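You operate a simulated robot arm through the tools that you are given. There is no shell and no other tool. Be economical: measure what you need, move in short steps, check, and stop when the job is done.

You are at the controls of a simulated robot arm. One attempt, no reset.

JOB
Wipe the sauce and crumbs off the table, then push the chairs in.
Fine: use the brown cloth and lay it on the black trivet; it is the yellow and the green chair that are out. What is to be rubbed or washed off counts as gone when no trace of it is left.

The check looks at the end state, three seconds after you hand in, the way a careful person would. Anything else that was tipped, shoved, dropped, spilled or broken makes it a failure. Flat cloth is picked up by pressing the open fingertips on it (5 to 10 N) and closing them slowly along it; thin cloth reads only 2 to 8 mm in the jaws.

ROBOT AND FRAMES
A 7-joint arm with a two-finger parallel gripper on a trunk, on a base that drives. Base frame: it is fixed to the floor where the robot stands at the start and does not move with it; the origin is under the middle of the robot, x ahead of it, y to its left, z up; the surface under the hand at the start is at about z = 750. Lengths are in mm, angles in rad, forces in N, time in s.
Its first joint turns from -2.897 to 2.897 rad. Places, roughly: crumbs on the table [600, 200, 800]; green chair [1000, 1000, 500]; red chair [1250, -250, 500]; sauce stain [700, 0, 800]; top of the black trivet [300, 300, 800]; yellow chair [1500, 500, 500]. Payload 3.43 kg.
The tool frame sits at the grasp point between the pads (the TCP): z along the fingers, y along the line on which they close. The tips reach 30 mm beyond it. The gripper opens to 94 mm. The fingers are 28 mm wide and 10 mm thick; the gripper's body (50 by 96 mm) begins 55 mm behind the TCP.
Orientation is that of the tool frame in the base frame, as a unit quaternion [w, x, y, z]. With the fingers straight down and closing along the base's y, the tool's x points along the base's -x, its y along +y and its z along -z.

CONTROLS
- The arm moves only by the tool drive_tool. Its argument "moves" is a list of rows, each an object (a shift or turn left out is 0, a gripper value left out holds the last) with "xyz": the shift along the tool's x, y, z in mm, a list of three; "turn": the turn, a rotation vector about the tool's x, y, z in rad, a list of three. In form: [{"xyz": [dx, dy, dz], "turn": [ax, ay, az]}, ...]. A call has 1 to 10 rows; each row is the pose to reach, as a shift and turn from the pose commanded when the call began, along the tool's axes at that moment. "gripper" is the gripper command, from -1 (shut) to 1 (fully open), values between in proportion, set as the call begins (left out, the last holds). Each row takes 0.2 s and may step no farther than 50 mm and 0.15 rad from the row before; otherwise, or with a gripper value out of range, the whole call is refused. Where a pose cannot be reached the arm comes as near as it can. A force on the tool above 40 N (or 10 N above the force at the start of the call, whichever is more), or a blocked arm, ends the call early, and 0.2 s more pass. Each finger travels about 45 mm/s and halts on what it meets, pressing with about 21 N; the grip force reading is that of the motor and also rises with nothing between the fingers. The clock runs only during rows and for 0.2 s after the last one: add rows that repeat a pose to give the fingers time. The reply holds the time, the measured pose of the TCP, the force on the tool along the base axes, the opening and the grip force, in the units named above and with some noise, with the torque about the TCP (base axes, N m) and any sound that the robot's microphone picked up.
- Cameras (640 x 400 px; columns grow to the right, rows downward): "scene" is now at [493.4, 233.8, 1226.4]; the picture's right is [0.61, -0.79, -0.00], its down [-0.74, -0.57, -0.36] and it looks along [0.29, 0.22, -0.93] (base axes); focal length 214 px, centre (320, 200). "wrist" rides on the gripper at [76, 14, -102] in the tool frame; the picture's right is [-0.18, 0.98, 0.00], its down [-0.75, -0.14, -0.64] and it looks along [-0.63, -0.12, 0.77] (tool axes); focal length 243 px, centre (320, 200). There is no depth. A picture from a camera that has moved, and an enlarged one, comes with that camera's place and axes in the base frame and with its lens. The place of the scene camera against the robot may be out by one fixed shift of up to 12 mm in any direction.
- camera(camera): a new picture of that camera. No time passes.
- move_column(by): slides the trunk up (or, below 0, down) by that many mm; the arm and the scene camera ride with it, the base frame stays. It gives what a move gives, with no picture.
- steer(legs): drives the robot by 1 to 6 legs, each [ahead, left, turn to the left] in mm, mm and rad, along the robot's own axes; the way and the turn of a leg run together, so that a leg with both is an arc; at most 1500 mm and 3.142 rad a leg. The arm and the cameras ride along, it lands a little off, and it stops where it bumps. It gives what a move gives.
- head_to(pan, tilt): turns the head with the scene camera to pan (to the left, within 1.798 rad either way) and tilt (down, from -0.506 to 1.204), counted from straight ahead of the robot. It gives what a move gives.
- enlarge(camera, box): a new picture of the part [left, top, right, bottom] of that camera's present view, enlarged. No time passes.
- job_done(): hands the job in; it is judged then, once.

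Work in short steps. Places have to be worked out from the pictures, the camera data and where the tool is seen: move nearer, look again, correct. Check each grasp and each placing, and mend what went wrong. You have 120 turns and 90 pictures in all, those below and enlarged ones among them. Open the gripper and draw the arm clear of the work before you hand the job in, unless the task says otherwise; then end with one line.

The tools are called after "Emit:" as a command line: name --argument value ..., lists and objects as JSON in quotes. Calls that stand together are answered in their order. drive_tool: Moves the arm, as the interface text tells. Its arguments: {"type":"object","properties":{"moves":{"type":"array","items":{"type":"object","properties":{"xyz":{"type":"array","items":{"type":"number"}},"turn":{"type":"array","items":{"type":"number"}}}}},"gripper":{"type":"number"}},"required":["moves"]} The other tools are called the same way: move_column (by) slides the trunk up or down; steer (legs) drives the base; head_to (pan, tilt) turns the head that bears the scene camera; camera (camera) takes a picture; enlarge (camera, box) takes an enlarged picture of a part of a camera's view; job_done () hands the job in.

At the start:

```text
time: 0.0
position: [610.0, 243.0, 986.2]
ee_rot: [0.0, 0.0, 1.0, 0.0]
force: [-0.1, 0.7, -1.0]
torque: [-0.02, 0.04, 0.0]
opening: 94.3
grip_force: 0.0
trunk travel left (down, up): [-325.0, 285.0]
robot x, y, heading: [-1.7, -1.2, 0.0]
head pan, tilt: [0.661, 1.201]
```

scene: 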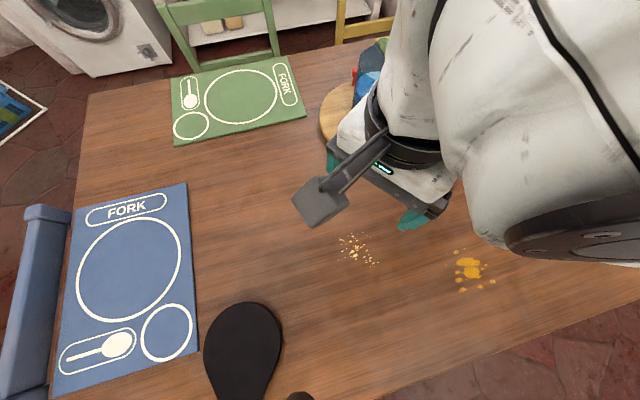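
wrist: 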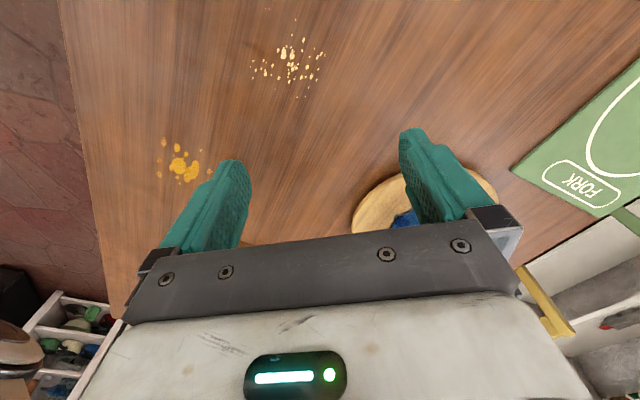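

The table shows crumbs, sauce, and placemats; the cloth isn't visible yet. I look around with the head.

Emit:
head_to --pan 0.0 --tilt 0.6

Emit:
camera --camera "scene"

Emit:
head_to --pan 0.7 --tilt 0.5

Emit:
camera --camera "scene"

Emit:
head_to --pan 1.3 --tilt 0.9

Emit:
camera --camera "scene"

Emit:
head_to --pan -0.8 --tilt 0.8

Emit:
camera --camera "scene"

```text
time: 1.0
position: [609.3, 242.2, 987.9]
ee_rot: [0.0, 0.0, 1.0, 0.0]
force: [0.3, -0.4, -0.3]
torque: [-0.03, 0.0, 0.02]
opening: 93.8
grip_force: 0.0
trunk travel left (down, up): [-325.0, 285.0]
robot x, y, heading: [1.1, 1.6, -0.0]
head pan, tilt: [0.0, 0.6]
```

```text
87 pictures are left
camera scene: at [537.6, 199.5, 1270.9], right [0.0, -1.0, 0.0], down [-0.57, 0.0, -0.82], along [0.82, 0.0, -0.57], focal length 214 px, centre (320, 200)
```

scene: 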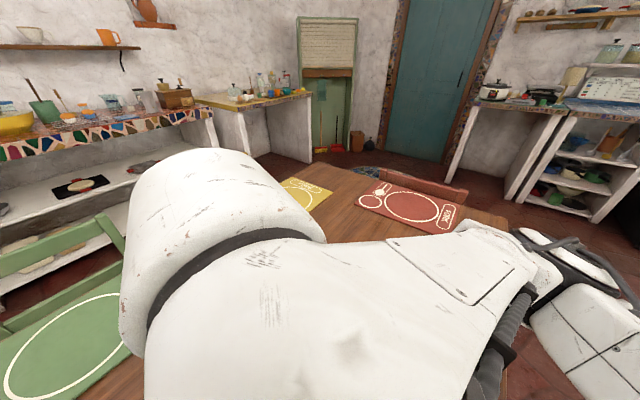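

```text
time: 2.1
position: [608.1, 242.2, 986.5]
ee_rot: [0.0, 0.0, 1.0, 0.0]
force: [-0.3, -0.1, 0.1]
torque: [-0.01, -0.01, 0.02]
opening: 94.0
grip_force: 0.0
trunk travel left (down, up): [-325.0, 285.0]
robot x, y, heading: [1.3, -3.1, 0.002]
head pan, tilt: [0.7, 0.499]
```

```text
86 pictures are left
camera scene: at [518.9, 258.0, 1280.0], right [0.64, -0.77, 0.0], down [-0.37, -0.31, -0.88], along [0.67, 0.56, -0.48], focal length 214 px, centre (320, 200)
```

scene: 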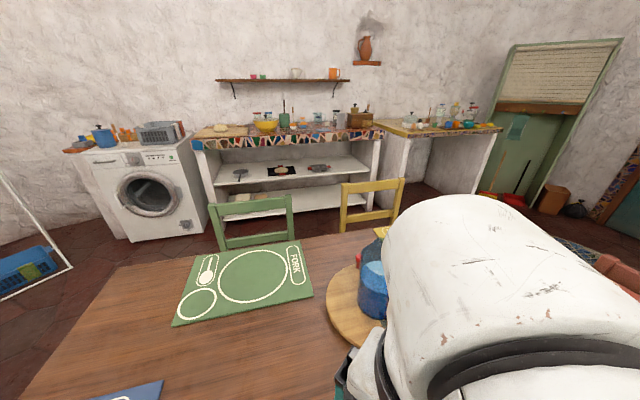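

```text
time: 3.1
position: [609.0, 242.2, 987.5]
ee_rot: [-0.001, 0.0, 1.0, 0.0]
force: [0.0, -0.3, -0.1]
torque: [0.01, 0.01, 0.0]
opening: 94.0
grip_force: 0.0
trunk travel left (down, up): [-325.0, 285.0]
robot x, y, heading: [1.9, -0.7, -0.0]
head pan, tilt: [1.3, 0.901]
```

```text
85 pictures are left
camera scene: at [469.5, 272.2, 1246.2], right [0.96, -0.27, 0.0], down [-0.21, -0.75, -0.62], along [0.17, 0.6, -0.78], focal length 214 px, centre (320, 200)
```

scene: 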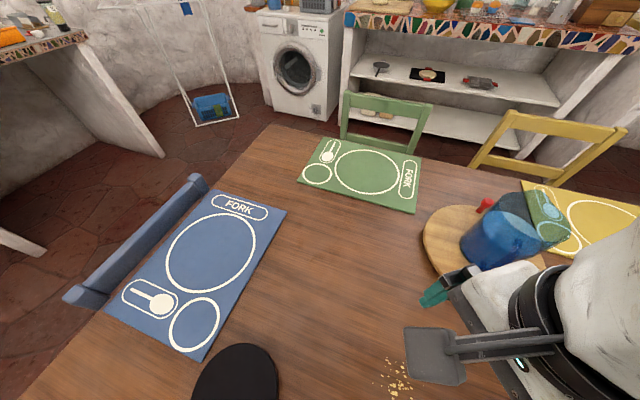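

```text
time: 5.1
position: [609.4, 242.2, 987.5]
ee_rot: [0.0, 0.0, 1.0, 0.0]
force: [-0.1, 1.4, 0.8]
torque: [-0.01, 0.04, 0.0]
opening: 94.0
grip_force: 0.2
trunk travel left (down, up): [-325.0, 285.0]
robot x, y, heading: [0.7, 3.5, -0.0]
head pan, tilt: [-0.799, 0.799]
```

```text
84 pictures are left
camera scene: at [505.5, 141.7, 1254.1], right [-0.72, -0.7, 0.0], down [-0.5, 0.51, -0.7], along [0.49, -0.5, -0.72], focal length 214 px, centre (320, 200)
```

scene: 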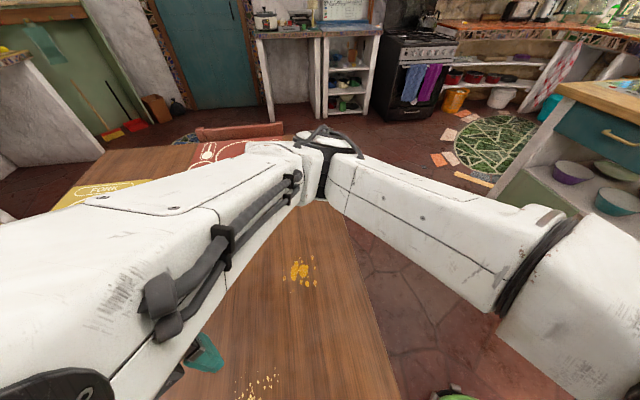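

No brown cloth yet. I look further around, left, right and down.

Emit:
head_to --pan 1.79 --tilt 0.5

Emit:
camera --camera "scene"

Emit:
head_to --pan 1.5 --tilt 1.2

Emit:
camera --camera "scene"

Emit:
head_to --pan -1.79 --tilt 0.6

Emit:
camera --camera "scene"

Emit:
head_to --pan -1.2 --tilt 1.2

Emit:
camera --camera "scene"

```text
time: 7.4
position: [607.9, 242.9, 986.7]
ee_rot: [0.0, 0.0, 1.0, 0.0]
force: [0.7, -0.2, 0.4]
torque: [0.03, -0.01, 0.01]
opening: 94.1
grip_force: 0.1
trunk travel left (down, up): [-325.0, 285.0]
robot x, y, heading: [-1.8, -0.9, 0.005]
head pan, tilt: [1.791, 0.499]
```

```text
83 pictures are left
camera scene: at [429.4, 288.3, 1280.0], right [0.98, 0.22, 0.0], down [0.1, -0.47, -0.88], along [-0.19, 0.86, -0.48], focal length 214 px, centre (320, 200)
```

scene: 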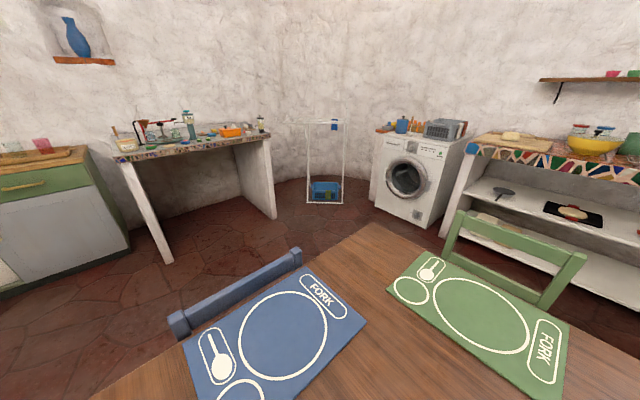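

```text
time: 8.5
position: [608.9, 242.2, 988.1]
ee_rot: [0.0, 0.0, 1.0, 0.0]
force: [-0.3, -0.5, -0.2]
torque: [-0.02, 0.04, 0.02]
opening: 94.0
grip_force: 0.0
trunk travel left (down, up): [-325.0, 285.0]
robot x, y, heading: [0.2, -2.3, -0.001]
head pan, tilt: [1.499, 1.201]
```

```text
82 pictures are left
camera scene: at [453.2, 255.3, 1226.4], right [1.0, -0.07, 0.0], down [-0.07, -0.93, -0.36], along [0.03, 0.36, -0.93], focal length 214 px, centre (320, 200)
```

scene: 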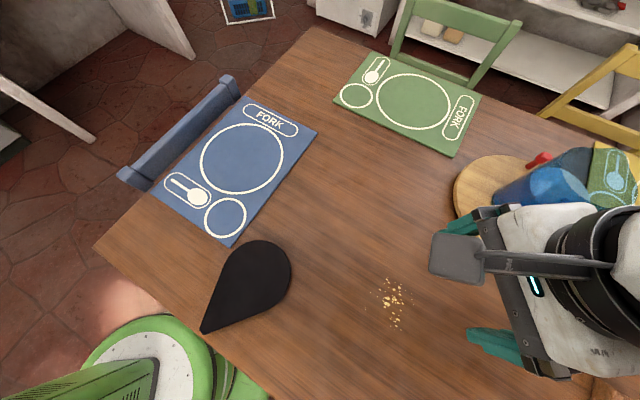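

```text
time: 11.3
position: [609.2, 242.4, 987.0]
ee_rot: [0.0, 0.0, 1.0, 0.0]
force: [-0.1, 0.1, -1.0]
torque: [-0.01, 0.01, -0.05]
opening: 94.0
grip_force: 0.0
trunk travel left (down, up): [-325.0, 285.0]
robot x, y, heading: [0.2, 3.0, 0.002]
head pan, tilt: [-1.791, 0.6]
```

```text
81 pictures are left
camera scene: at [430.0, 113.2, 1271.0], right [-0.98, 0.22, 0.0], down [0.12, 0.55, -0.83], along [-0.18, -0.81, -0.56], focal length 214 px, centre (320, 200)
```

scene: 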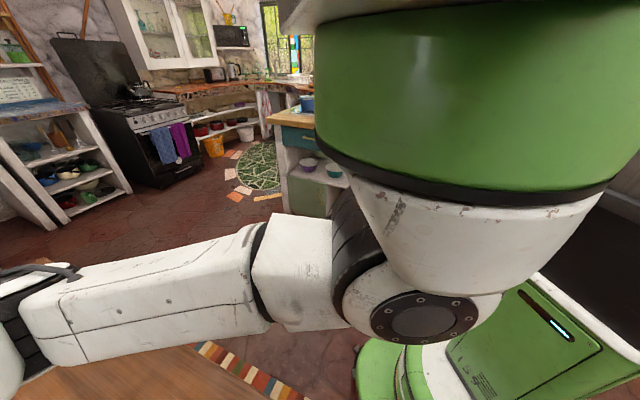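

```text
time: 12.3
position: [609.4, 242.5, 987.4]
ee_rot: [0.0, 0.0, 1.0, 0.0]
force: [0.6, 0.8, -0.7]
torque: [-0.02, 0.05, 0.0]
opening: 93.7
grip_force: 0.0
trunk travel left (down, up): [-325.0, 285.0]
robot x, y, heading: [0.1, -2.3, -0.0]
head pan, tilt: [-1.201, 1.201]
```

```text
80 pictures are left
camera scene: at [469.4, 147.3, 1226.4], right [-0.93, -0.36, 0.0], down [-0.34, 0.87, -0.36], along [0.13, -0.34, -0.93], focal length 214 px, centre (320, 200)
```

scene: 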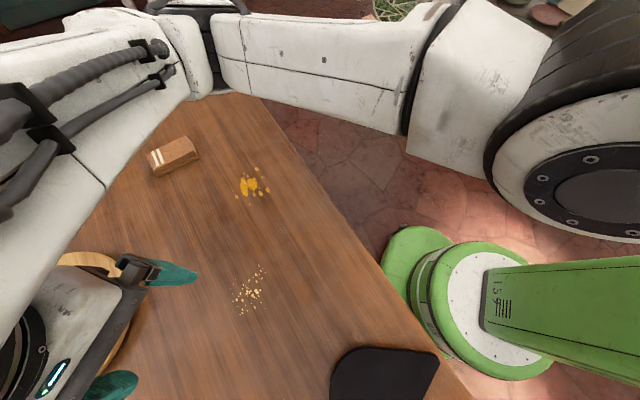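

A small brown folded thing with two white stripes lies past the sauce; I enlarge it.

Emit:
enlarge --camera "scene" --box '[100, 90, 300, 215]'

```text
3.20 times, centred on (200, 152) of scene
camera zoom: at [469.4, 147.3, 1226.4], right [-0.93, -0.36, 0.0], down [-0.34, 0.87, -0.36], along [0.13, -0.34, -0.93], focal length 686 px, centre (704, 352)
```

zoom: 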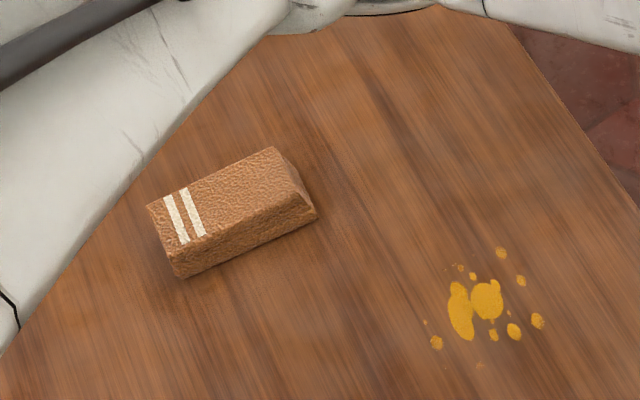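

That terry texture is the folded brown cloth, about [905, 10]. I move the hand over towards it for a wrist view.

Emit:
drive_tool --moves '[{"xyz": [0, -45, 0]}, {"xyz": [0, -90, 0]}, {"xyz": [0, -135, 0]}, {"xyz": [0, -180, 0]}, {"xyz": [-20, -220, 0]}, {"xyz": [-65, -232, 0]}, {"xyz": [-110, -232, 0]}, {"xyz": [-150, -232, 0]}, {"xyz": [-170, -232, 0]}, {"xyz": [-170, -232, 0]}]'

Emit:
camera --camera "wrist"

Emit:
camera --camera "scene"

```text
time: 14.5
position: [780.1, 9.0, 989.2]
ee_rot: [-0.001, 0.0, 1.0, 0.0]
force: [0.0, 0.5, 0.0]
torque: [0.0, -0.02, 0.0]
opening: 93.7
grip_force: 0.0
out of reach, approached as far as the arm can: row 2, 3, 4, 5
trunk travel left (down, up): [-325.0, 285.0]
robot x, y, heading: [5.6, -2.1, -0.002]
head pan, tilt: [-1.201, 1.201]
```

```text
78 pictures are left
camera wrist: at [704.6, 23.1, 1091.4], right [0.18, 0.98, 0.0], down [0.75, -0.14, 0.64], along [0.63, -0.12, -0.77], focal length 243 px, centre (320, 200)
```

wrist: 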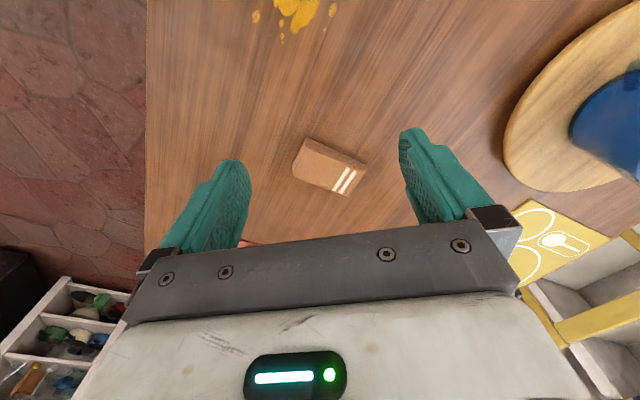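

```text
77 pictures are left
camera scene: at [469.5, 147.2, 1226.4], right [-0.93, -0.36, 0.0], down [-0.34, 0.87, -0.36], along [0.13, -0.34, -0.93], focal length 214 px, centre (320, 200)
```

scene: 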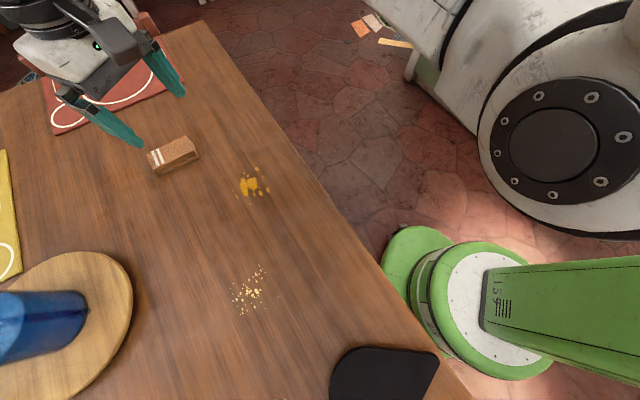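

Cloth seen between the fingers' reach, near [895, 0]. Enlarging to get its axis.

Emit:
enlarge --camera "wrist" --box '[256, 110, 416, 210]'

```text
4.00 times, centred on (336, 160) of wrist
camera zoom: at [704.6, 23.1, 1091.4], right [0.18, 0.98, 0.0], down [0.75, -0.14, 0.64], along [0.63, -0.12, -0.77], focal length 970 px, centre (256, 360)
```

zoom: 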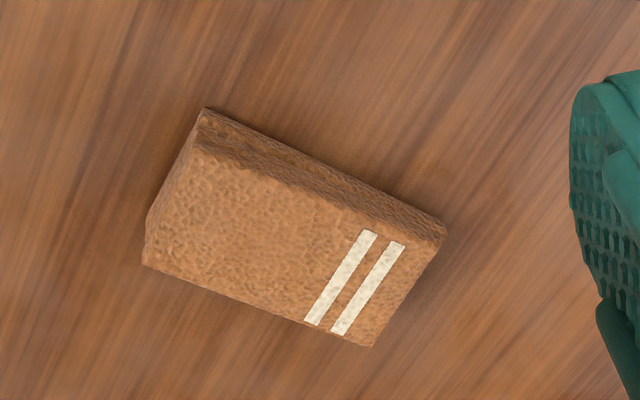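

Block about 100×55 mm, centre ≈[913,-4], long axis ≈57° from x, top ≈775. I turn the tool so the jaws close across its short side and descend partway.

Emit:
drive_tool --moves '[{"xyz": [-20, -2, 0], "turn": [0, 0, -0.14]}, {"xyz": [-40, -4, 10], "turn": [0, 0, -0.28]}, {"xyz": [-60, -6, 20], "turn": [0, 0, -0.42]}, {"xyz": [-80, -8, 30], "turn": [0, 0, -0.56]}, {"xyz": [-100, -10, 50], "turn": [0, 0, -0.7]}, {"xyz": [-120, -12, 70], "turn": [0, 0, -0.84]}, {"xyz": [-133, -13, 90], "turn": [0, 0, -0.99]}, {"xyz": [-133, -13, 110], "turn": [0, 0, -0.99]}, {"xyz": [-133, -13, 110], "turn": [0, 0, -0.99]}]'

Emit:
camera --camera "wrist"

Emit:
head_to --pan -0.5 --tilt 1.0

Emit:
camera --camera "scene"

```text
time: 16.5
position: [912.2, -3.5, 878.5]
ee_rot: [0.0, -0.476, 0.88, 0.001]
force: [-1.1, -1.3, -0.2]
torque: [0.02, -0.02, 0.01]
opening: 94.1
grip_force: 0.0
trunk travel left (down, up): [-325.0, 285.0]
robot x, y, heading: [-0.0, -2.3, 0.002]
head pan, tilt: [-1.201, 1.201]
```

```text
75 pictures are left
camera wrist: at [858.8, -59.4, 980.1], right [-0.72, 0.69, 0.0], down [0.53, 0.55, 0.64], along [0.44, 0.46, -0.77], focal length 243 px, centre (320, 200)
```

wrist: 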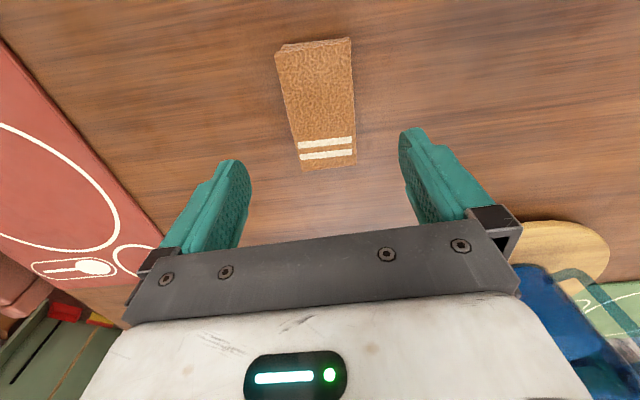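

```text
time: 17.6
position: [913.2, -3.6, 878.3]
ee_rot: [0.0, -0.474, 0.88, 0.0]
force: [0.0, 0.3, 0.1]
torque: [-0.01, -0.01, -0.03]
opening: 93.9
grip_force: 0.1
trunk travel left (down, up): [-325.0, 285.0]
robot x, y, heading: [0.3, 0.7, -0.001]
head pan, tilt: [-0.499, 1.0]
```

```text
74 pictures are left
camera scene: at [510.4, 166.0, 1238.9], right [-0.48, -0.88, 0.0], down [-0.74, 0.4, -0.54], along [0.47, -0.26, -0.84], focal length 214 px, centre (320, 200)
```

scene: 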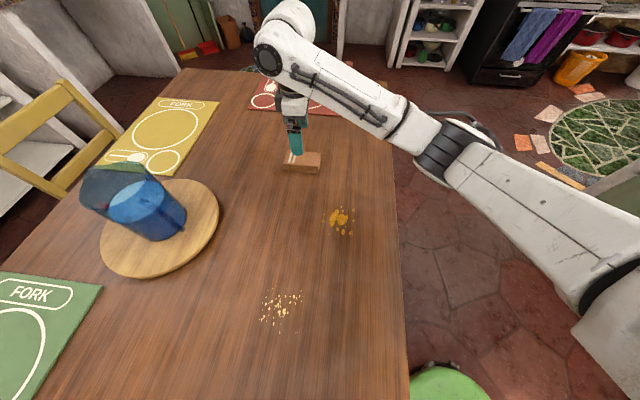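

Aligned within a few degrees and centred. Descend to tips ≈8 mm above the table, then close.

Emit:
drive_tool --moves '[{"xyz": [0, 0, 30]}, {"xyz": [0, 0, 60]}, {"xyz": [0, 0, 75]}, {"xyz": [0, 0, 85]}, {"xyz": [0, 0, 90]}, {"xyz": [0, 0, 90]}]'

Emit:
camera --camera "wrist"

```text
time: 19.0
position: [912.1, -2.1, 786.2]
ee_rot: [0.0, -0.474, 0.88, 0.0]
force: [0.1, 1.0, 0.1]
torque: [0.01, -0.02, 0.02]
opening: 94.0
grip_force: 0.1
trunk travel left (down, up): [-325.0, 285.0]
robot x, y, heading: [1.4, -0.4, 0.005]
head pan, tilt: [-0.499, 1.0]
```

```text
73 pictures are left
camera wrist: at [858.6, -58.8, 889.7], right [-0.72, 0.69, 0.0], down [0.53, 0.55, 0.64], along [0.44, 0.46, -0.77], focal length 243 px, centre (320, 200)
```

wrist: 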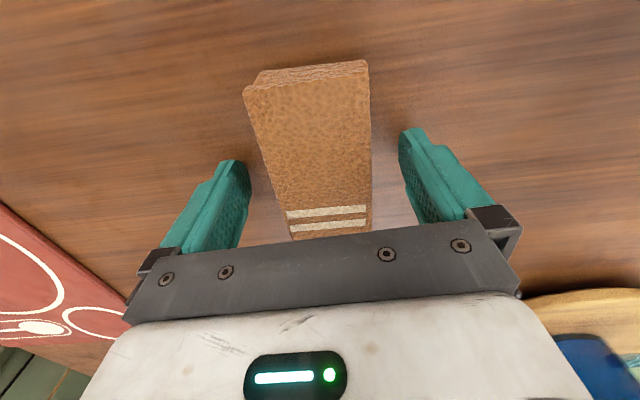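

Cloth lies between the fingers. Closing.

Emit:
drive_tool --moves '[{"xyz": [0, 0, 0]}, {"xyz": [0, 0, 0]}, {"xyz": [0, 0, 0]}, {"xyz": [0, 0, 0]}, {"xyz": [0, 0, 0]}, {"xyz": [0, 0, 0]}, {"xyz": [0, 0, 0]}]' --gripper -1

Emit:
drive_tool --moves '[{"xyz": [0, 0, -20]}, {"xyz": [0, 0, -40]}, {"xyz": [0, 0, -60]}, {"xyz": [0, 0, -60]}]'

Emit:
camera --camera "wrist"

Emit:
camera --camera "scene"

```text
time: 20.6
position: [911.2, -2.5, 787.2]
ee_rot: [-0.001, -0.475, 0.88, 0.0]
force: [-0.4, 0.7, 0.4]
torque: [0.04, -0.02, 0.02]
opening: 56.3
grip_force: 20.8
trunk travel left (down, up): [-325.0, 285.0]
robot x, y, heading: [-1.5, -3.1, -0.003]
head pan, tilt: [-0.499, 1.0]
```

```text
time: 21.6
position: [911.1, -2.2, 847.8]
ee_rot: [-0.001, -0.475, 0.88, 0.0]
force: [-0.5, -0.7, -0.6]
torque: [0.03, 0.03, -0.04]
opening: 55.9
grip_force: 21.3
trunk travel left (down, up): [-325.0, 285.0]
robot x, y, heading: [0.9, 1.7, -0.005]
head pan, tilt: [-0.499, 1.0]
```

```text
72 pictures are left
camera wrist: at [859.0, -59.0, 950.8], right [-0.72, 0.69, 0.0], down [0.53, 0.55, 0.64], along [0.44, 0.46, -0.77], focal length 243 px, centre (320, 200)
```

wrist: 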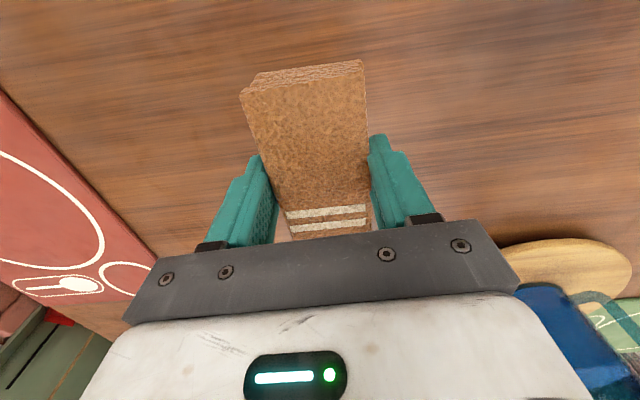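

```text
71 pictures are left
camera scene: at [510.4, 166.1, 1238.9], right [-0.48, -0.88, 0.0], down [-0.74, 0.4, -0.54], along [0.47, -0.26, -0.84], focal length 214 px, centre (320, 200)
```

scene: 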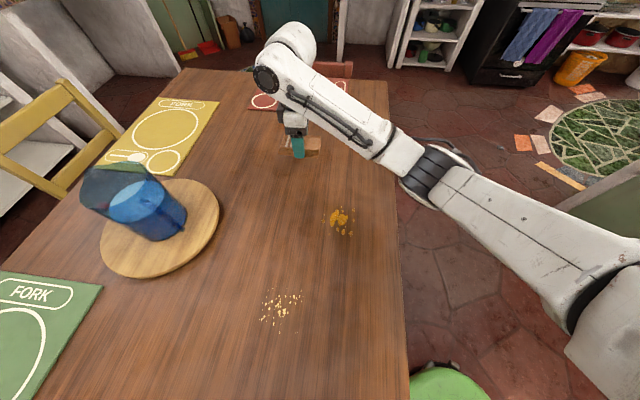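

Cloth held (56 mm). Next, carry it over the crumbs (x 560–632, y 160–252) while turning its long side along y.

Emit:
drive_tool --moves '[{"xyz": [-6, 43, 0], "turn": [0, 0, -0.07]}, {"xyz": [-13, 87, 0], "turn": [0, 0, -0.14]}, {"xyz": [-20, 130, 0], "turn": [0, 0, -0.21]}, {"xyz": [-27, 174, 0], "turn": [0, 0, -0.28]}, {"xyz": [-34, 218, 0], "turn": [0, 0, -0.35]}, {"xyz": [-40, 262, 0], "turn": [0, 0, -0.43]}, {"xyz": [-47, 305, 0], "turn": [0, 0, -0.5]}, {"xyz": [-54, 349, 0], "turn": [0, 0, -0.576]}, {"xyz": [-54, 349, 0], "turn": [0, 0, -0.576]}]'

Emit:
camera --camera "wrist"

Emit:
camera --camera "scene"

```text
time: 23.6
position: [650.2, 233.7, 847.0]
ee_rot: [0.0, -0.706, 0.708, 0.001]
force: [-0.3, 0.4, -0.3]
torque: [-0.02, 0.01, -0.04]
opening: 55.5
grip_force: 21.2
trunk travel left (down, up): [-325.0, 285.0]
robot x, y, heading: [5.2, -1.7, -0.0]
head pan, tilt: [-0.499, 1.0]
```

```text
70 pictures are left
camera wrist: at [635.9, 157.5, 950.5], right [-0.98, 0.19, 0.0], down [0.14, 0.75, 0.64], along [0.12, 0.63, -0.77], focal length 243 px, centre (320, 200)
```

wrist: 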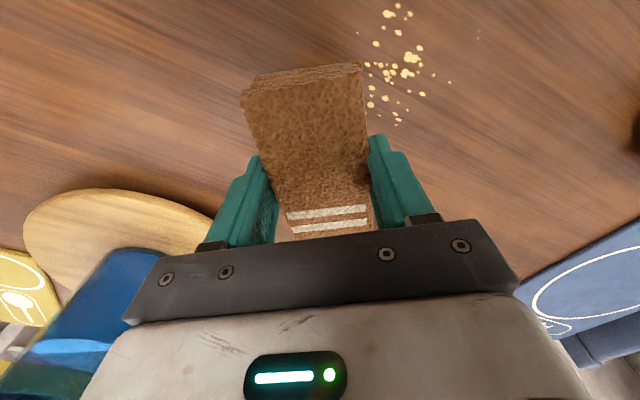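

```text
69 pictures are left
camera scene: at [510.4, 166.1, 1238.9], right [-0.48, -0.88, 0.0], down [-0.74, 0.4, -0.54], along [0.47, -0.26, -0.84], focal length 214 px, centre (320, 200)
```

scene: 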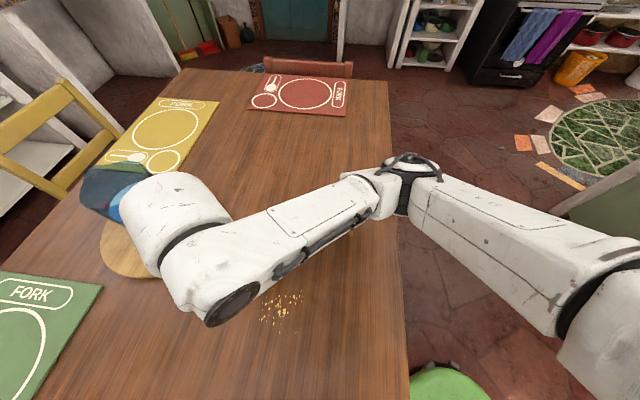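

Strokes along x at y≈235 then y≈185, from x 650 to 505. First lower to near contact.

Emit:
drive_tool --moves '[{"xyz": [0, 0, 30]}, {"xyz": [0, 0, 50]}, {"xyz": [0, 0, 58]}, {"xyz": [0, 0, 62]}, {"xyz": [0, 0, 64]}]'

```text
time: 24.8
position: [649.4, 234.9, 786.5]
ee_rot: [0.003, -0.705, 0.709, 0.0]
force: [-0.9, 0.7, 39.6]
torque: [-0.31, 0.51, -0.13]
opening: 55.3
grip_force: 21.6
trunk travel left (down, up): [-325.0, 285.0]
robot x, y, heading: [2.5, 2.9, 0.005]
head pan, tilt: [-0.499, 1.0]
```

Contact with 40 N—too hard; ease off about 2.5 mm.

Emit:
drive_tool --moves '[{"xyz": [0, 0, -2.5]}, {"xyz": [0, 0, -2.5]}]'

```text
time: 25.4
position: [648.6, 233.6, 787.1]
ee_rot: [0.001, -0.704, 0.71, -0.001]
force: [4.5, 3.2, 29.8]
torque: [0.31, -0.12, -0.12]
opening: 55.2
grip_force: 20.6
trunk travel left (down, up): [-325.0, 285.0]
robot x, y, heading: [0.6, 0.9, -0.001]
head pan, tilt: [-0.499, 1.0]
```

Still 30 N; lift 4 mm more and start wiping toward -x.

Emit:
drive_tool --moves '[{"xyz": [0, 0, -4]}, {"xyz": [0, 15, -4]}, {"xyz": [0, 35, -4]}, {"xyz": [0, 55, -4]}, {"xyz": [0, 75, -4]}, {"xyz": [0, 95, -4]}, {"xyz": [0, 115, -4]}, {"xyz": [0, 135, -4]}, {"xyz": [0, 150, -4]}, {"xyz": [0, 150, -4]}]'

Emit:
camera --camera "wrist"

```text
time: 27.6
position: [504.4, 239.5, 787.3]
ee_rot: [0.0, -0.704, 0.71, -0.001]
force: [6.7, -3.3, 19.1]
torque: [-0.07, -0.02, -0.12]
opening: 55.1
grip_force: 21.3
out of reach, approached as far as the arm can: row 9, 10
trunk travel left (down, up): [-325.0, 285.0]
robot x, y, heading: [-3.4, 0.7, -0.001]
head pan, tilt: [-0.499, 1.0]
```

```text
68 pictures are left
camera wrist: at [489.9, 163.6, 889.4], right [-0.98, 0.19, 0.0], down [0.15, 0.75, 0.64], along [0.12, 0.63, -0.77], focal length 243 px, centre (320, 200)
```

wrist: 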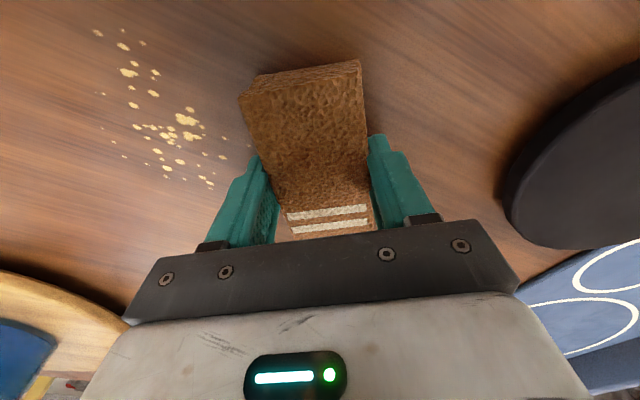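

Crumbs seem still present after one pass. I enlarge for a check.

Emit:
enlarge --camera "wrist" --box '[80, 20, 272, 140]'

```text
3.33 times, centred on (176, 80) of wrist
camera zoom: at [489.9, 163.6, 889.4], right [-0.98, 0.19, 0.0], down [0.15, 0.75, 0.64], along [0.12, 0.63, -0.77], focal length 809 px, centre (800, 600)
```

zoom: 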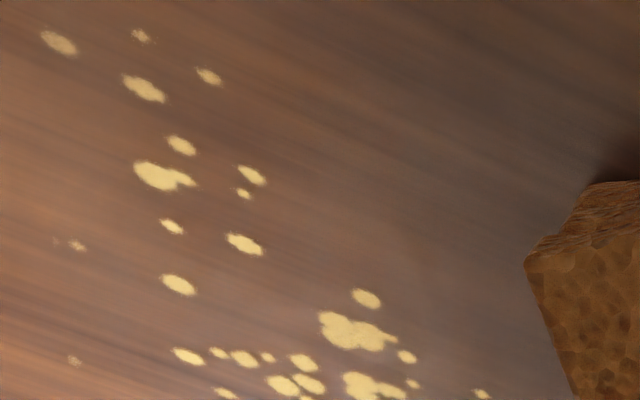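

No visible change, so rubbing needs more strokes or pressure. I rub straight back over them with slightly more pressure, then look.

Emit:
drive_tool --moves '[{"xyz": [15, -20, 1]}, {"xyz": [25, -45, 1]}, {"xyz": [25, -70, 1]}, {"xyz": [25, -95, 1]}, {"xyz": [25, -120, 1]}, {"xyz": [25, -95, 1]}, {"xyz": [25, -70, 1]}, {"xyz": [25, -45, 1]}, {"xyz": [25, -20, 1]}, {"xyz": [25, 0, 1]}]'

Emit:
camera --camera "wrist"

```text
time: 28.1
position: [524.4, 223.9, 788.0]
ee_rot: [-0.003, 0.707, -0.707, -0.003]
force: [1.9, -4.8, 22.0]
torque: [-0.56, 0.03, -0.06]
opening: 55.1
grip_force: 21.1
trunk travel left (down, up): [-325.0, 285.0]
robot x, y, heading: [-3.6, -1.4, 0.0]
head pan, tilt: [-0.499, 1.0]
stopped in row 2: the force on the tool passed its limit at 41 N (the readings are from after the stop); the commanded pose is now the measured one
```

```text
66 pictures are left
camera wrist: at [511.2, 147.6, 888.8], right [-0.98, 0.18, 0.0], down [0.14, 0.75, 0.65], along [0.12, 0.64, -0.76], focal length 243 px, centre (320, 200)
```

wrist: 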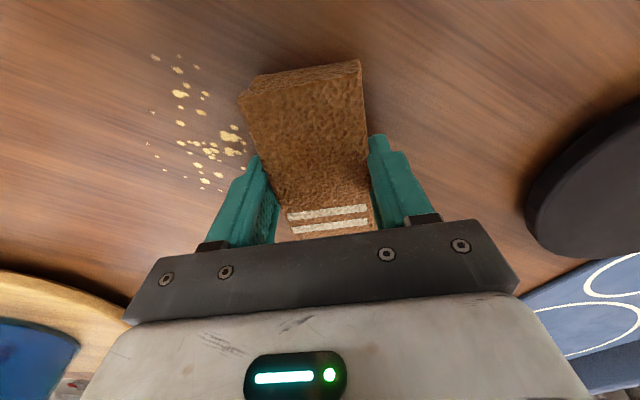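

Hit the 40 N limit starting the stroke. I ease up 1 mm and rub back and forth over the crumbs.

Emit:
drive_tool --moves '[{"xyz": [0, 0, -1]}, {"xyz": [0, -20, -1]}, {"xyz": [0, -45, -1]}, {"xyz": [0, -70, -1]}, {"xyz": [0, -95, -1]}, {"xyz": [0, -120, -1]}, {"xyz": [0, -95, -1]}, {"xyz": [0, -70, -1]}, {"xyz": [0, -45, -1]}, {"xyz": [0, -20, -1]}]'

Emit:
camera --camera "wrist"

```text
time: 30.2
position: [544.6, 227.0, 786.1]
ee_rot: [0.002, -0.707, 0.707, 0.004]
force: [9.7, -0.4, 22.6]
torque: [-0.18, -0.54, 0.15]
opening: 55.5
grip_force: 21.5
trunk travel left (down, up): [-325.0, 285.0]
robot x, y, heading: [-1.7, -2.4, 0.002]
head pan, tilt: [-0.499, 1.0]
```

```text
65 pictures are left
camera wrist: at [531.3, 148.8, 888.9], right [-0.98, 0.18, 0.0], down [0.14, 0.75, 0.65], along [0.12, 0.64, -0.76], focal length 243 px, centre (320, 200)
```

wrist: 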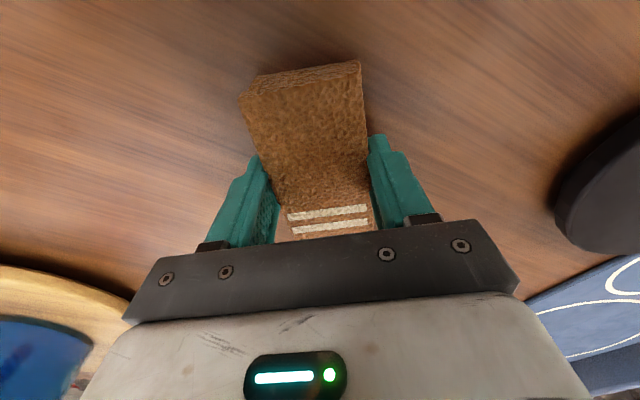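

The crumbs in view are gone. One more pass at y≈195 to catch the near-side specks.

Emit:
drive_tool --moves '[{"xyz": [15, 10, -0.5]}, {"xyz": [30, 20, -0.5]}, {"xyz": [35, 0, -0.5]}, {"xyz": [35, -25, -0.5]}, {"xyz": [35, -50, -0.5]}, {"xyz": [35, -75, -0.5]}, {"xyz": [35, -50, -0.5]}, {"xyz": [35, -25, -0.5]}, {"xyz": [35, 0, -0.5]}, {"xyz": [35, 0, -30]}]'

Emit:
head_to --pan 0.3 --tilt 1.2

Emit:
camera --camera "scene"

Emit:
camera --camera "wrist"

```text
time: 30.7
position: [535.9, 215.9, 787.2]
ee_rot: [-0.004, 0.709, -0.706, -0.006]
force: [-2.6, -0.2, 19.4]
torque: [-1.01, 0.14, -0.12]
opening: 54.8
grip_force: 20.3
out of reach, approached as far as the arm can: row 1, 2
trunk travel left (down, up): [-325.0, 285.0]
robot x, y, heading: [-3.2, 1.1, 0.0]
head pan, tilt: [-0.499, 1.0]
stopped in row 2: the force on the tool passed its limit at 51 N (the readings are from after the stop); the commanded pose is now the measured one
```

```text
time: 31.8
position: [535.7, 215.0, 786.1]
ee_rot: [-0.005, 0.708, -0.706, -0.007]
force: [-1.8, 0.3, 28.6]
torque: [-0.25, -0.02, 0.0]
opening: 55.1
grip_force: 20.5
trunk travel left (down, up): [-325.0, 285.0]
robot x, y, heading: [0.7, -0.4, -0.0]
head pan, tilt: [0.3, 1.201]
```

```text
64 pictures are left
camera scene: at [501.2, 217.2, 1226.8], right [0.3, -0.95, 0.0], down [-0.89, -0.28, -0.36], along [0.35, 0.11, -0.93], focal length 214 px, centre (320, 200)
```

scene: 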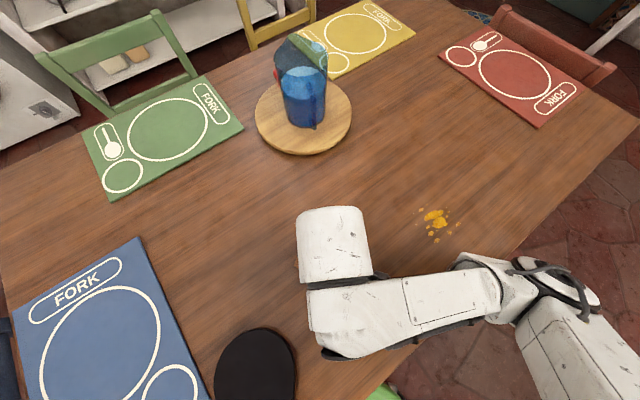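

```text
63 pictures are left
camera wrist: at [522.6, 137.2, 888.2], right [-0.98, 0.18, 0.0], down [0.14, 0.74, 0.65], along [0.12, 0.64, -0.76], focal length 243 px, centre (320, 200)
```

wrist: 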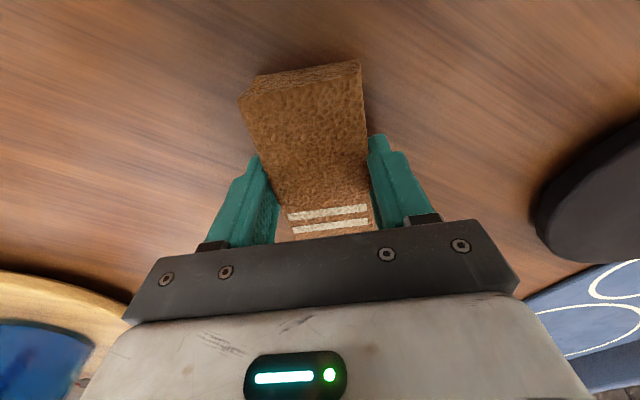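

Crumbs appear gone. Lift and move toward the sauce.

Emit:
drive_tool --moves '[{"xyz": [0, 0, -20]}, {"xyz": [0, -40, -40]}, {"xyz": [0, -80, -40]}, {"xyz": [40, -104, -40]}, {"xyz": [80, -110, -40]}, {"xyz": [120, -110, -40]}, {"xyz": [160, -110, -40]}, {"xyz": [200, -110, -40]}, {"xyz": [200, -110, -40]}]'

Emit:
camera --camera "scene"

Emit:
camera --camera "wrist"

```text
time: 33.8
position: [648.1, 14.2, 824.3]
ee_rot: [-0.003, 0.709, -0.706, -0.006]
force: [0.1, -0.2, -0.8]
torque: [0.0, 0.01, -0.02]
opening: 55.5
grip_force: 21.1
out of reach, approached as far as the arm can: row 1
trunk travel left (down, up): [-325.0, 285.0]
robot x, y, heading: [-2.2, 3.5, 0.003]
head pan, tilt: [0.3, 1.201]
```

```text
62 pictures are left
camera scene: at [501.7, 217.3, 1226.4], right [0.3, -0.95, 0.0], down [-0.89, -0.28, -0.36], along [0.35, 0.11, -0.93], focal length 214 px, centre (320, 200)
```

scene: 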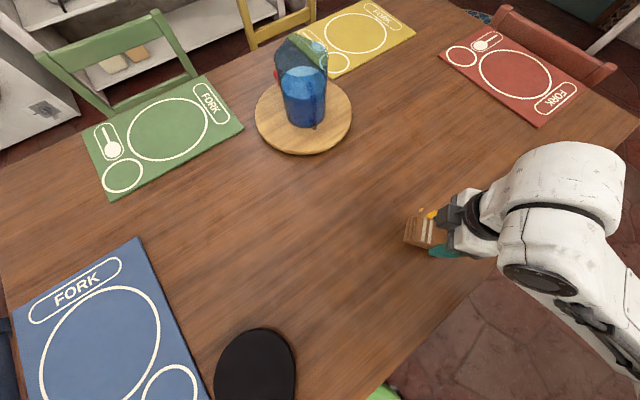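

```text
61 pictures are left
camera wrist: at [633.7, -63.0, 924.7], right [-0.98, 0.18, 0.01], down [0.14, 0.74, 0.65], along [0.11, 0.64, -0.76], focal length 243 px, centre (320, 200)
```

wrist: 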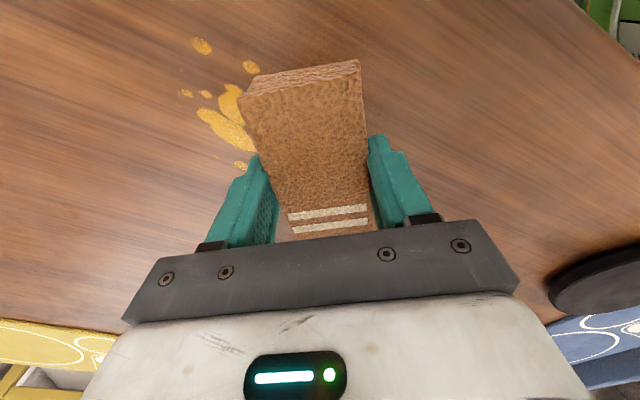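

Sauce spans about x 655–740, y −55–50. Lower to light contact and stroke in +x.

Emit:
drive_tool --moves '[{"xyz": [0, 15, 20]}, {"xyz": [0, 15, 33]}, {"xyz": [0, 15, 36]}, {"xyz": [0, 15, 37.5]}]'

```text
time: 34.8
position: [631.8, 15.3, 787.0]
ee_rot: [-0.005, 0.708, -0.706, -0.005]
force: [-1.8, -0.7, 17.2]
torque: [-0.3, -0.05, 0.01]
opening: 54.9
grip_force: 21.3
out of reach, approached as far as the arm can: row 1
trunk travel left (down, up): [-325.0, 285.0]
robot x, y, heading: [-0.7, 0.7, -0.001]
head pan, tilt: [0.3, 1.201]
```

17 N, good. Rub out and back over the sauce.

Emit:
drive_tool --moves '[{"xyz": [0, -20, 0]}, {"xyz": [0, -45, 0]}, {"xyz": [0, -70, 0]}, {"xyz": [0, -95, 0]}, {"xyz": [0, -120, 0]}, {"xyz": [0, -140, 0]}, {"xyz": [10, -140, 0]}, {"xyz": [25, -130, 0]}, {"xyz": [30, -105, 0]}, {"xyz": [30, -80, 0]}]'

Emit:
camera --camera "wrist"

```text
time: 36.3
position: [771.1, 14.8, 787.5]
ee_rot: [-0.006, 0.71, -0.705, -0.004]
force: [-6.7, -0.1, 18.2]
torque: [-0.32, 0.3, -0.03]
opening: 55.0
grip_force: 21.0
trunk travel left (down, up): [-325.0, 285.0]
robot x, y, heading: [-0.1, -0.5, -0.0]
head pan, tilt: [0.3, 1.201]
stopped in row 7: the force on the tool passed its limit at 41 N (the readings are from after the stop); the commanded pose is now the measured one
```

```text
60 pictures are left
camera wrist: at [757.5, -63.0, 888.3], right [-0.98, 0.18, 0.0], down [0.13, 0.74, 0.65], along [0.12, 0.64, -0.76], focal length 243 px, centre (320, 200)
```

wrist: 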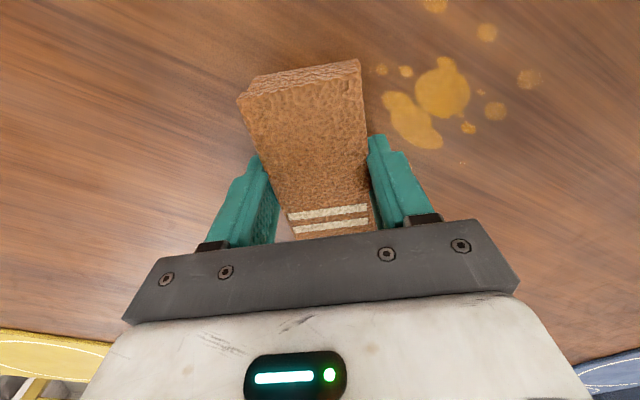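

The sauce fades with each pass. Continue: ease up, shift to y≈−12 and rub back and forth.

Emit:
drive_tool --moves '[{"xyz": [0, 0, -4]}, {"xyz": [27, 0, -4]}, {"xyz": [27, 0, -0.5]}, {"xyz": [27, 25, -0.5]}, {"xyz": [27, 50, -0.5]}, {"xyz": [27, 75, -0.5]}, {"xyz": [27, 100, -0.5]}, {"xyz": [27, 125, -0.5]}, {"xyz": [27, 145, -0.5]}]'

Emit:
drive_tool --moves '[{"xyz": [0, -25, 0]}, {"xyz": [0, -50, 0]}, {"xyz": [0, -75, 0]}, {"xyz": [0, -100, 0]}, {"xyz": [0, -125, 0]}, {"xyz": [0, -145, 0]}]'

Emit:
camera --camera "wrist"

```text
time: 38.3
position: [627.3, -13.1, 786.3]
ee_rot: [-0.007, 0.71, -0.705, -0.004]
force: [12.4, -1.0, 26.8]
torque: [-0.21, -0.23, 0.04]
opening: 55.1
grip_force: 20.8
trunk travel left (down, up): [-325.0, 285.0]
robot x, y, heading: [0.3, 1.0, 0.001]
head pan, tilt: [0.3, 1.201]
```

```text
time: 39.7
position: [771.6, -12.0, 785.8]
ee_rot: [-0.006, 0.71, -0.704, -0.005]
force: [-12.4, 0.4, 25.4]
torque: [-0.18, 0.34, -0.07]
opening: 54.8
grip_force: 21.2
trunk travel left (down, up): [-325.0, 285.0]
robot x, y, heading: [1.2, 2.2, 0.002]
head pan, tilt: [0.3, 1.201]
```

```text
59 pictures are left
camera wrist: at [757.6, -89.6, 888.2], right [-0.98, 0.18, 0.0], down [0.14, 0.74, 0.65], along [0.11, 0.64, -0.76], focal length 243 px, centre (320, 200)
```

wrist: 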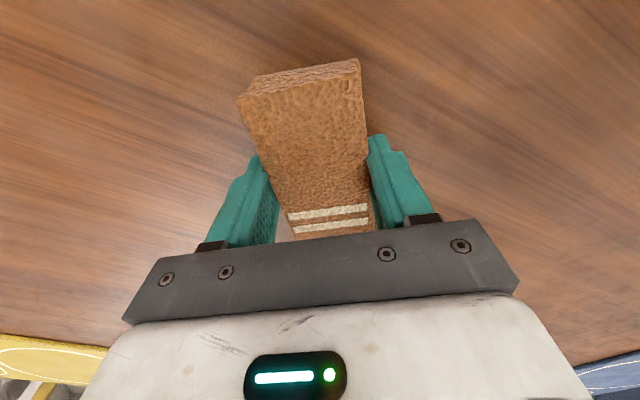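

The area looks clean. Lift the cloth and inspect both patches closely.

Emit:
drive_tool --moves '[{"xyz": [0, 0, -30]}, {"xyz": [0, 0, -60]}, {"xyz": [-30, -20, -90]}, {"xyz": [-50, -50, -100]}, {"xyz": [-80, -80, -100]}, {"xyz": [-80, -80, -100]}]'

Emit:
head_to --pan -0.6 --tilt 1.2

Emit:
camera --camera "scene"

Emit:
camera --camera "wrist"

```text
time: 41.1
position: [850.5, 68.7, 885.8]
ee_rot: [-0.006, 0.709, -0.705, -0.006]
force: [-0.2, 0.5, 0.4]
torque: [0.0, 0.0, -0.02]
opening: 55.1
grip_force: 20.8
trunk travel left (down, up): [-325.0, 285.0]
robot x, y, heading: [-0.2, -2.8, 0.002]
head pan, tilt: [0.3, 1.201]
```

```text
time: 42.3
position: [851.3, 68.3, 886.7]
ee_rot: [-0.006, 0.71, -0.705, -0.005]
force: [0.4, -0.2, 0.1]
torque: [-0.03, 0.01, 0.01]
opening: 55.3
grip_force: 20.9
trunk travel left (down, up): [-325.0, 285.0]
robot x, y, heading: [3.5, 0.7, 0.005]
head pan, tilt: [-0.6, 1.201]
```

```text
58 pictures are left
camera scene: at [494.6, 169.4, 1226.3], right [-0.56, -0.83, 0.0], down [-0.77, 0.52, -0.36], along [0.3, -0.2, -0.93], focal length 214 px, centre (320, 200)
```

scene: 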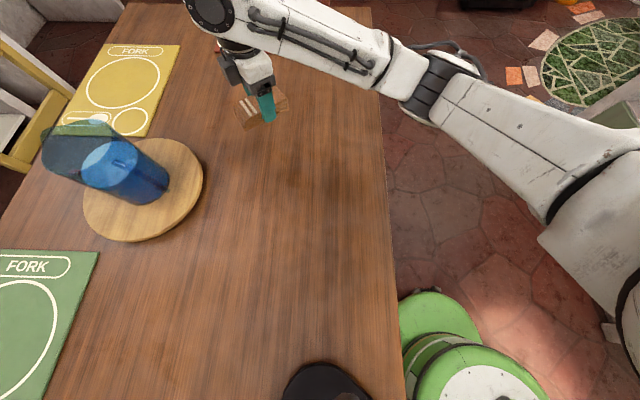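

```text
57 pictures are left
camera wrist: at [837.9, -9.9, 988.7], right [-0.98, 0.18, 0.0], down [0.14, 0.74, 0.65], along [0.11, 0.64, -0.76], focal length 243 px, centre (320, 200)
```

wrist: 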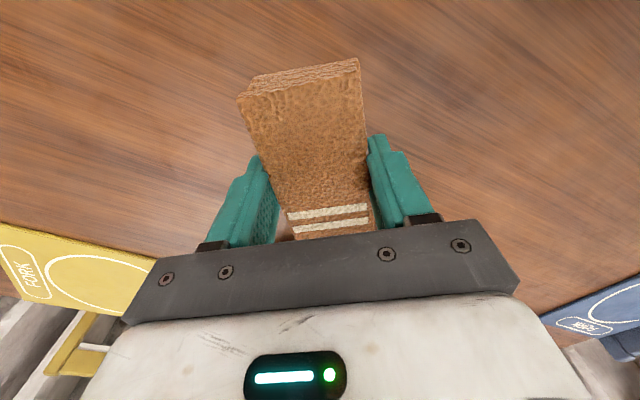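

Both look clear; two enlargements to make sure there's no trace.

Emit:
enlarge --camera "scene" --box '[270, 130, 400, 212]'

Emit:
enlarge --camera "scene" --box '[180, 190, 370, 310]'

```text
4.88 times, centred on (335, 171) of scene
camera zoom: at [494.6, 169.4, 1226.3], right [-0.56, -0.83, 0.0], down [-0.77, 0.52, -0.36], along [0.3, -0.2, -0.93], focal length 1046 px, centre (247, 342)
```

zoom: 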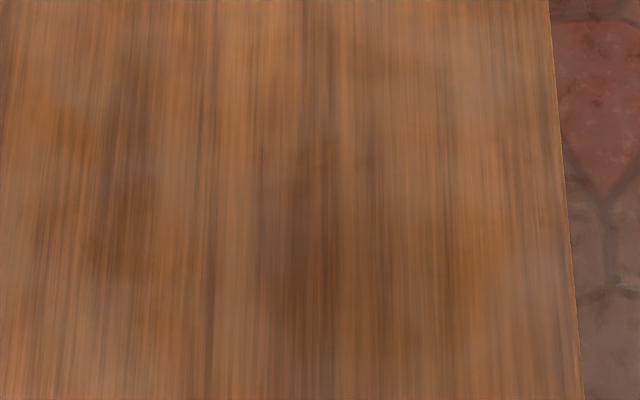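

```text
3.33 times, centred on (275, 250) of scene
camera zoom: at [494.6, 169.4, 1226.3], right [-0.56, -0.83, 0.0], down [-0.77, 0.52, -0.36], along [0.3, -0.2, -0.93], focal length 715 px, centre (470, 33)
```

zoom: 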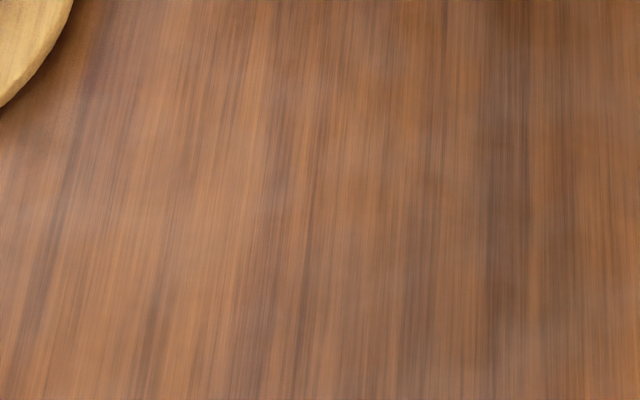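

Clean in both. For certainty I make one extra pass over the sauce's +y fringe and look closely from the wrist.

Emit:
drive_tool --moves '[{"xyz": [19, 45, 0]}, {"xyz": [38, 88, 0]}, {"xyz": [38, 91, 40]}, {"xyz": [38, 91, 80]}, {"xyz": [38, 91, 94]}, {"xyz": [38, 91, 98]}, {"xyz": [38, 91, 98]}]'

Emit:
drive_tool --moves '[{"xyz": [0, 25, 0]}, {"xyz": [0, 50, 0]}, {"xyz": [0, 75, 0]}, {"xyz": [0, 100, 0]}, {"xyz": [0, 125, 0]}, {"xyz": [0, 100, 0]}, {"xyz": [0, 75, 0]}, {"xyz": [0, 50, 0]}, {"xyz": [0, 25, 0]}, {"xyz": [0, 0, 0]}]'

Emit:
enlarge --camera "wrist" --box '[320, 0, 640, 200]'

```text
time: 43.9
position: [760.8, 29.7, 788.1]
ee_rot: [-0.005, 0.709, -0.705, -0.006]
force: [0.3, -0.4, -0.1]
torque: [0.02, 0.0, -0.01]
opening: 55.2
grip_force: 20.8
trunk travel left (down, up): [-325.0, 285.0]
robot x, y, heading: [-1.7, -1.9, -0.002]
head pan, tilt: [-0.6, 1.201]
```

```text
time: 46.1
position: [760.6, 31.3, 787.8]
ee_rot: [-0.005, 0.709, -0.705, -0.006]
force: [0.5, 0.3, -0.6]
torque: [0.02, 0.0, -0.02]
opening: 55.2
grip_force: 21.0
trunk travel left (down, up): [-325.0, 285.0]
robot x, y, heading: [-2.9, 1.8, -0.001]
head pan, tilt: [-0.6, 1.201]
```

```text
2.00 times, centred on (480, 100) of wrist
camera zoom: at [747.0, -47.2, 889.8], right [-0.98, 0.18, 0.0], down [0.14, 0.74, 0.65], along [0.11, 0.64, -0.76], focal length 485 px, centre (0, 400)
```

zoom: 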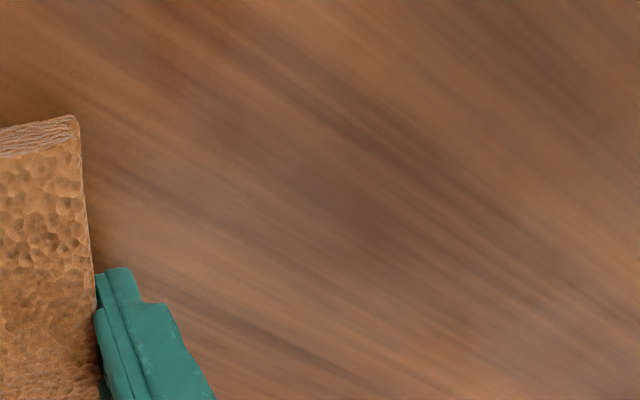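

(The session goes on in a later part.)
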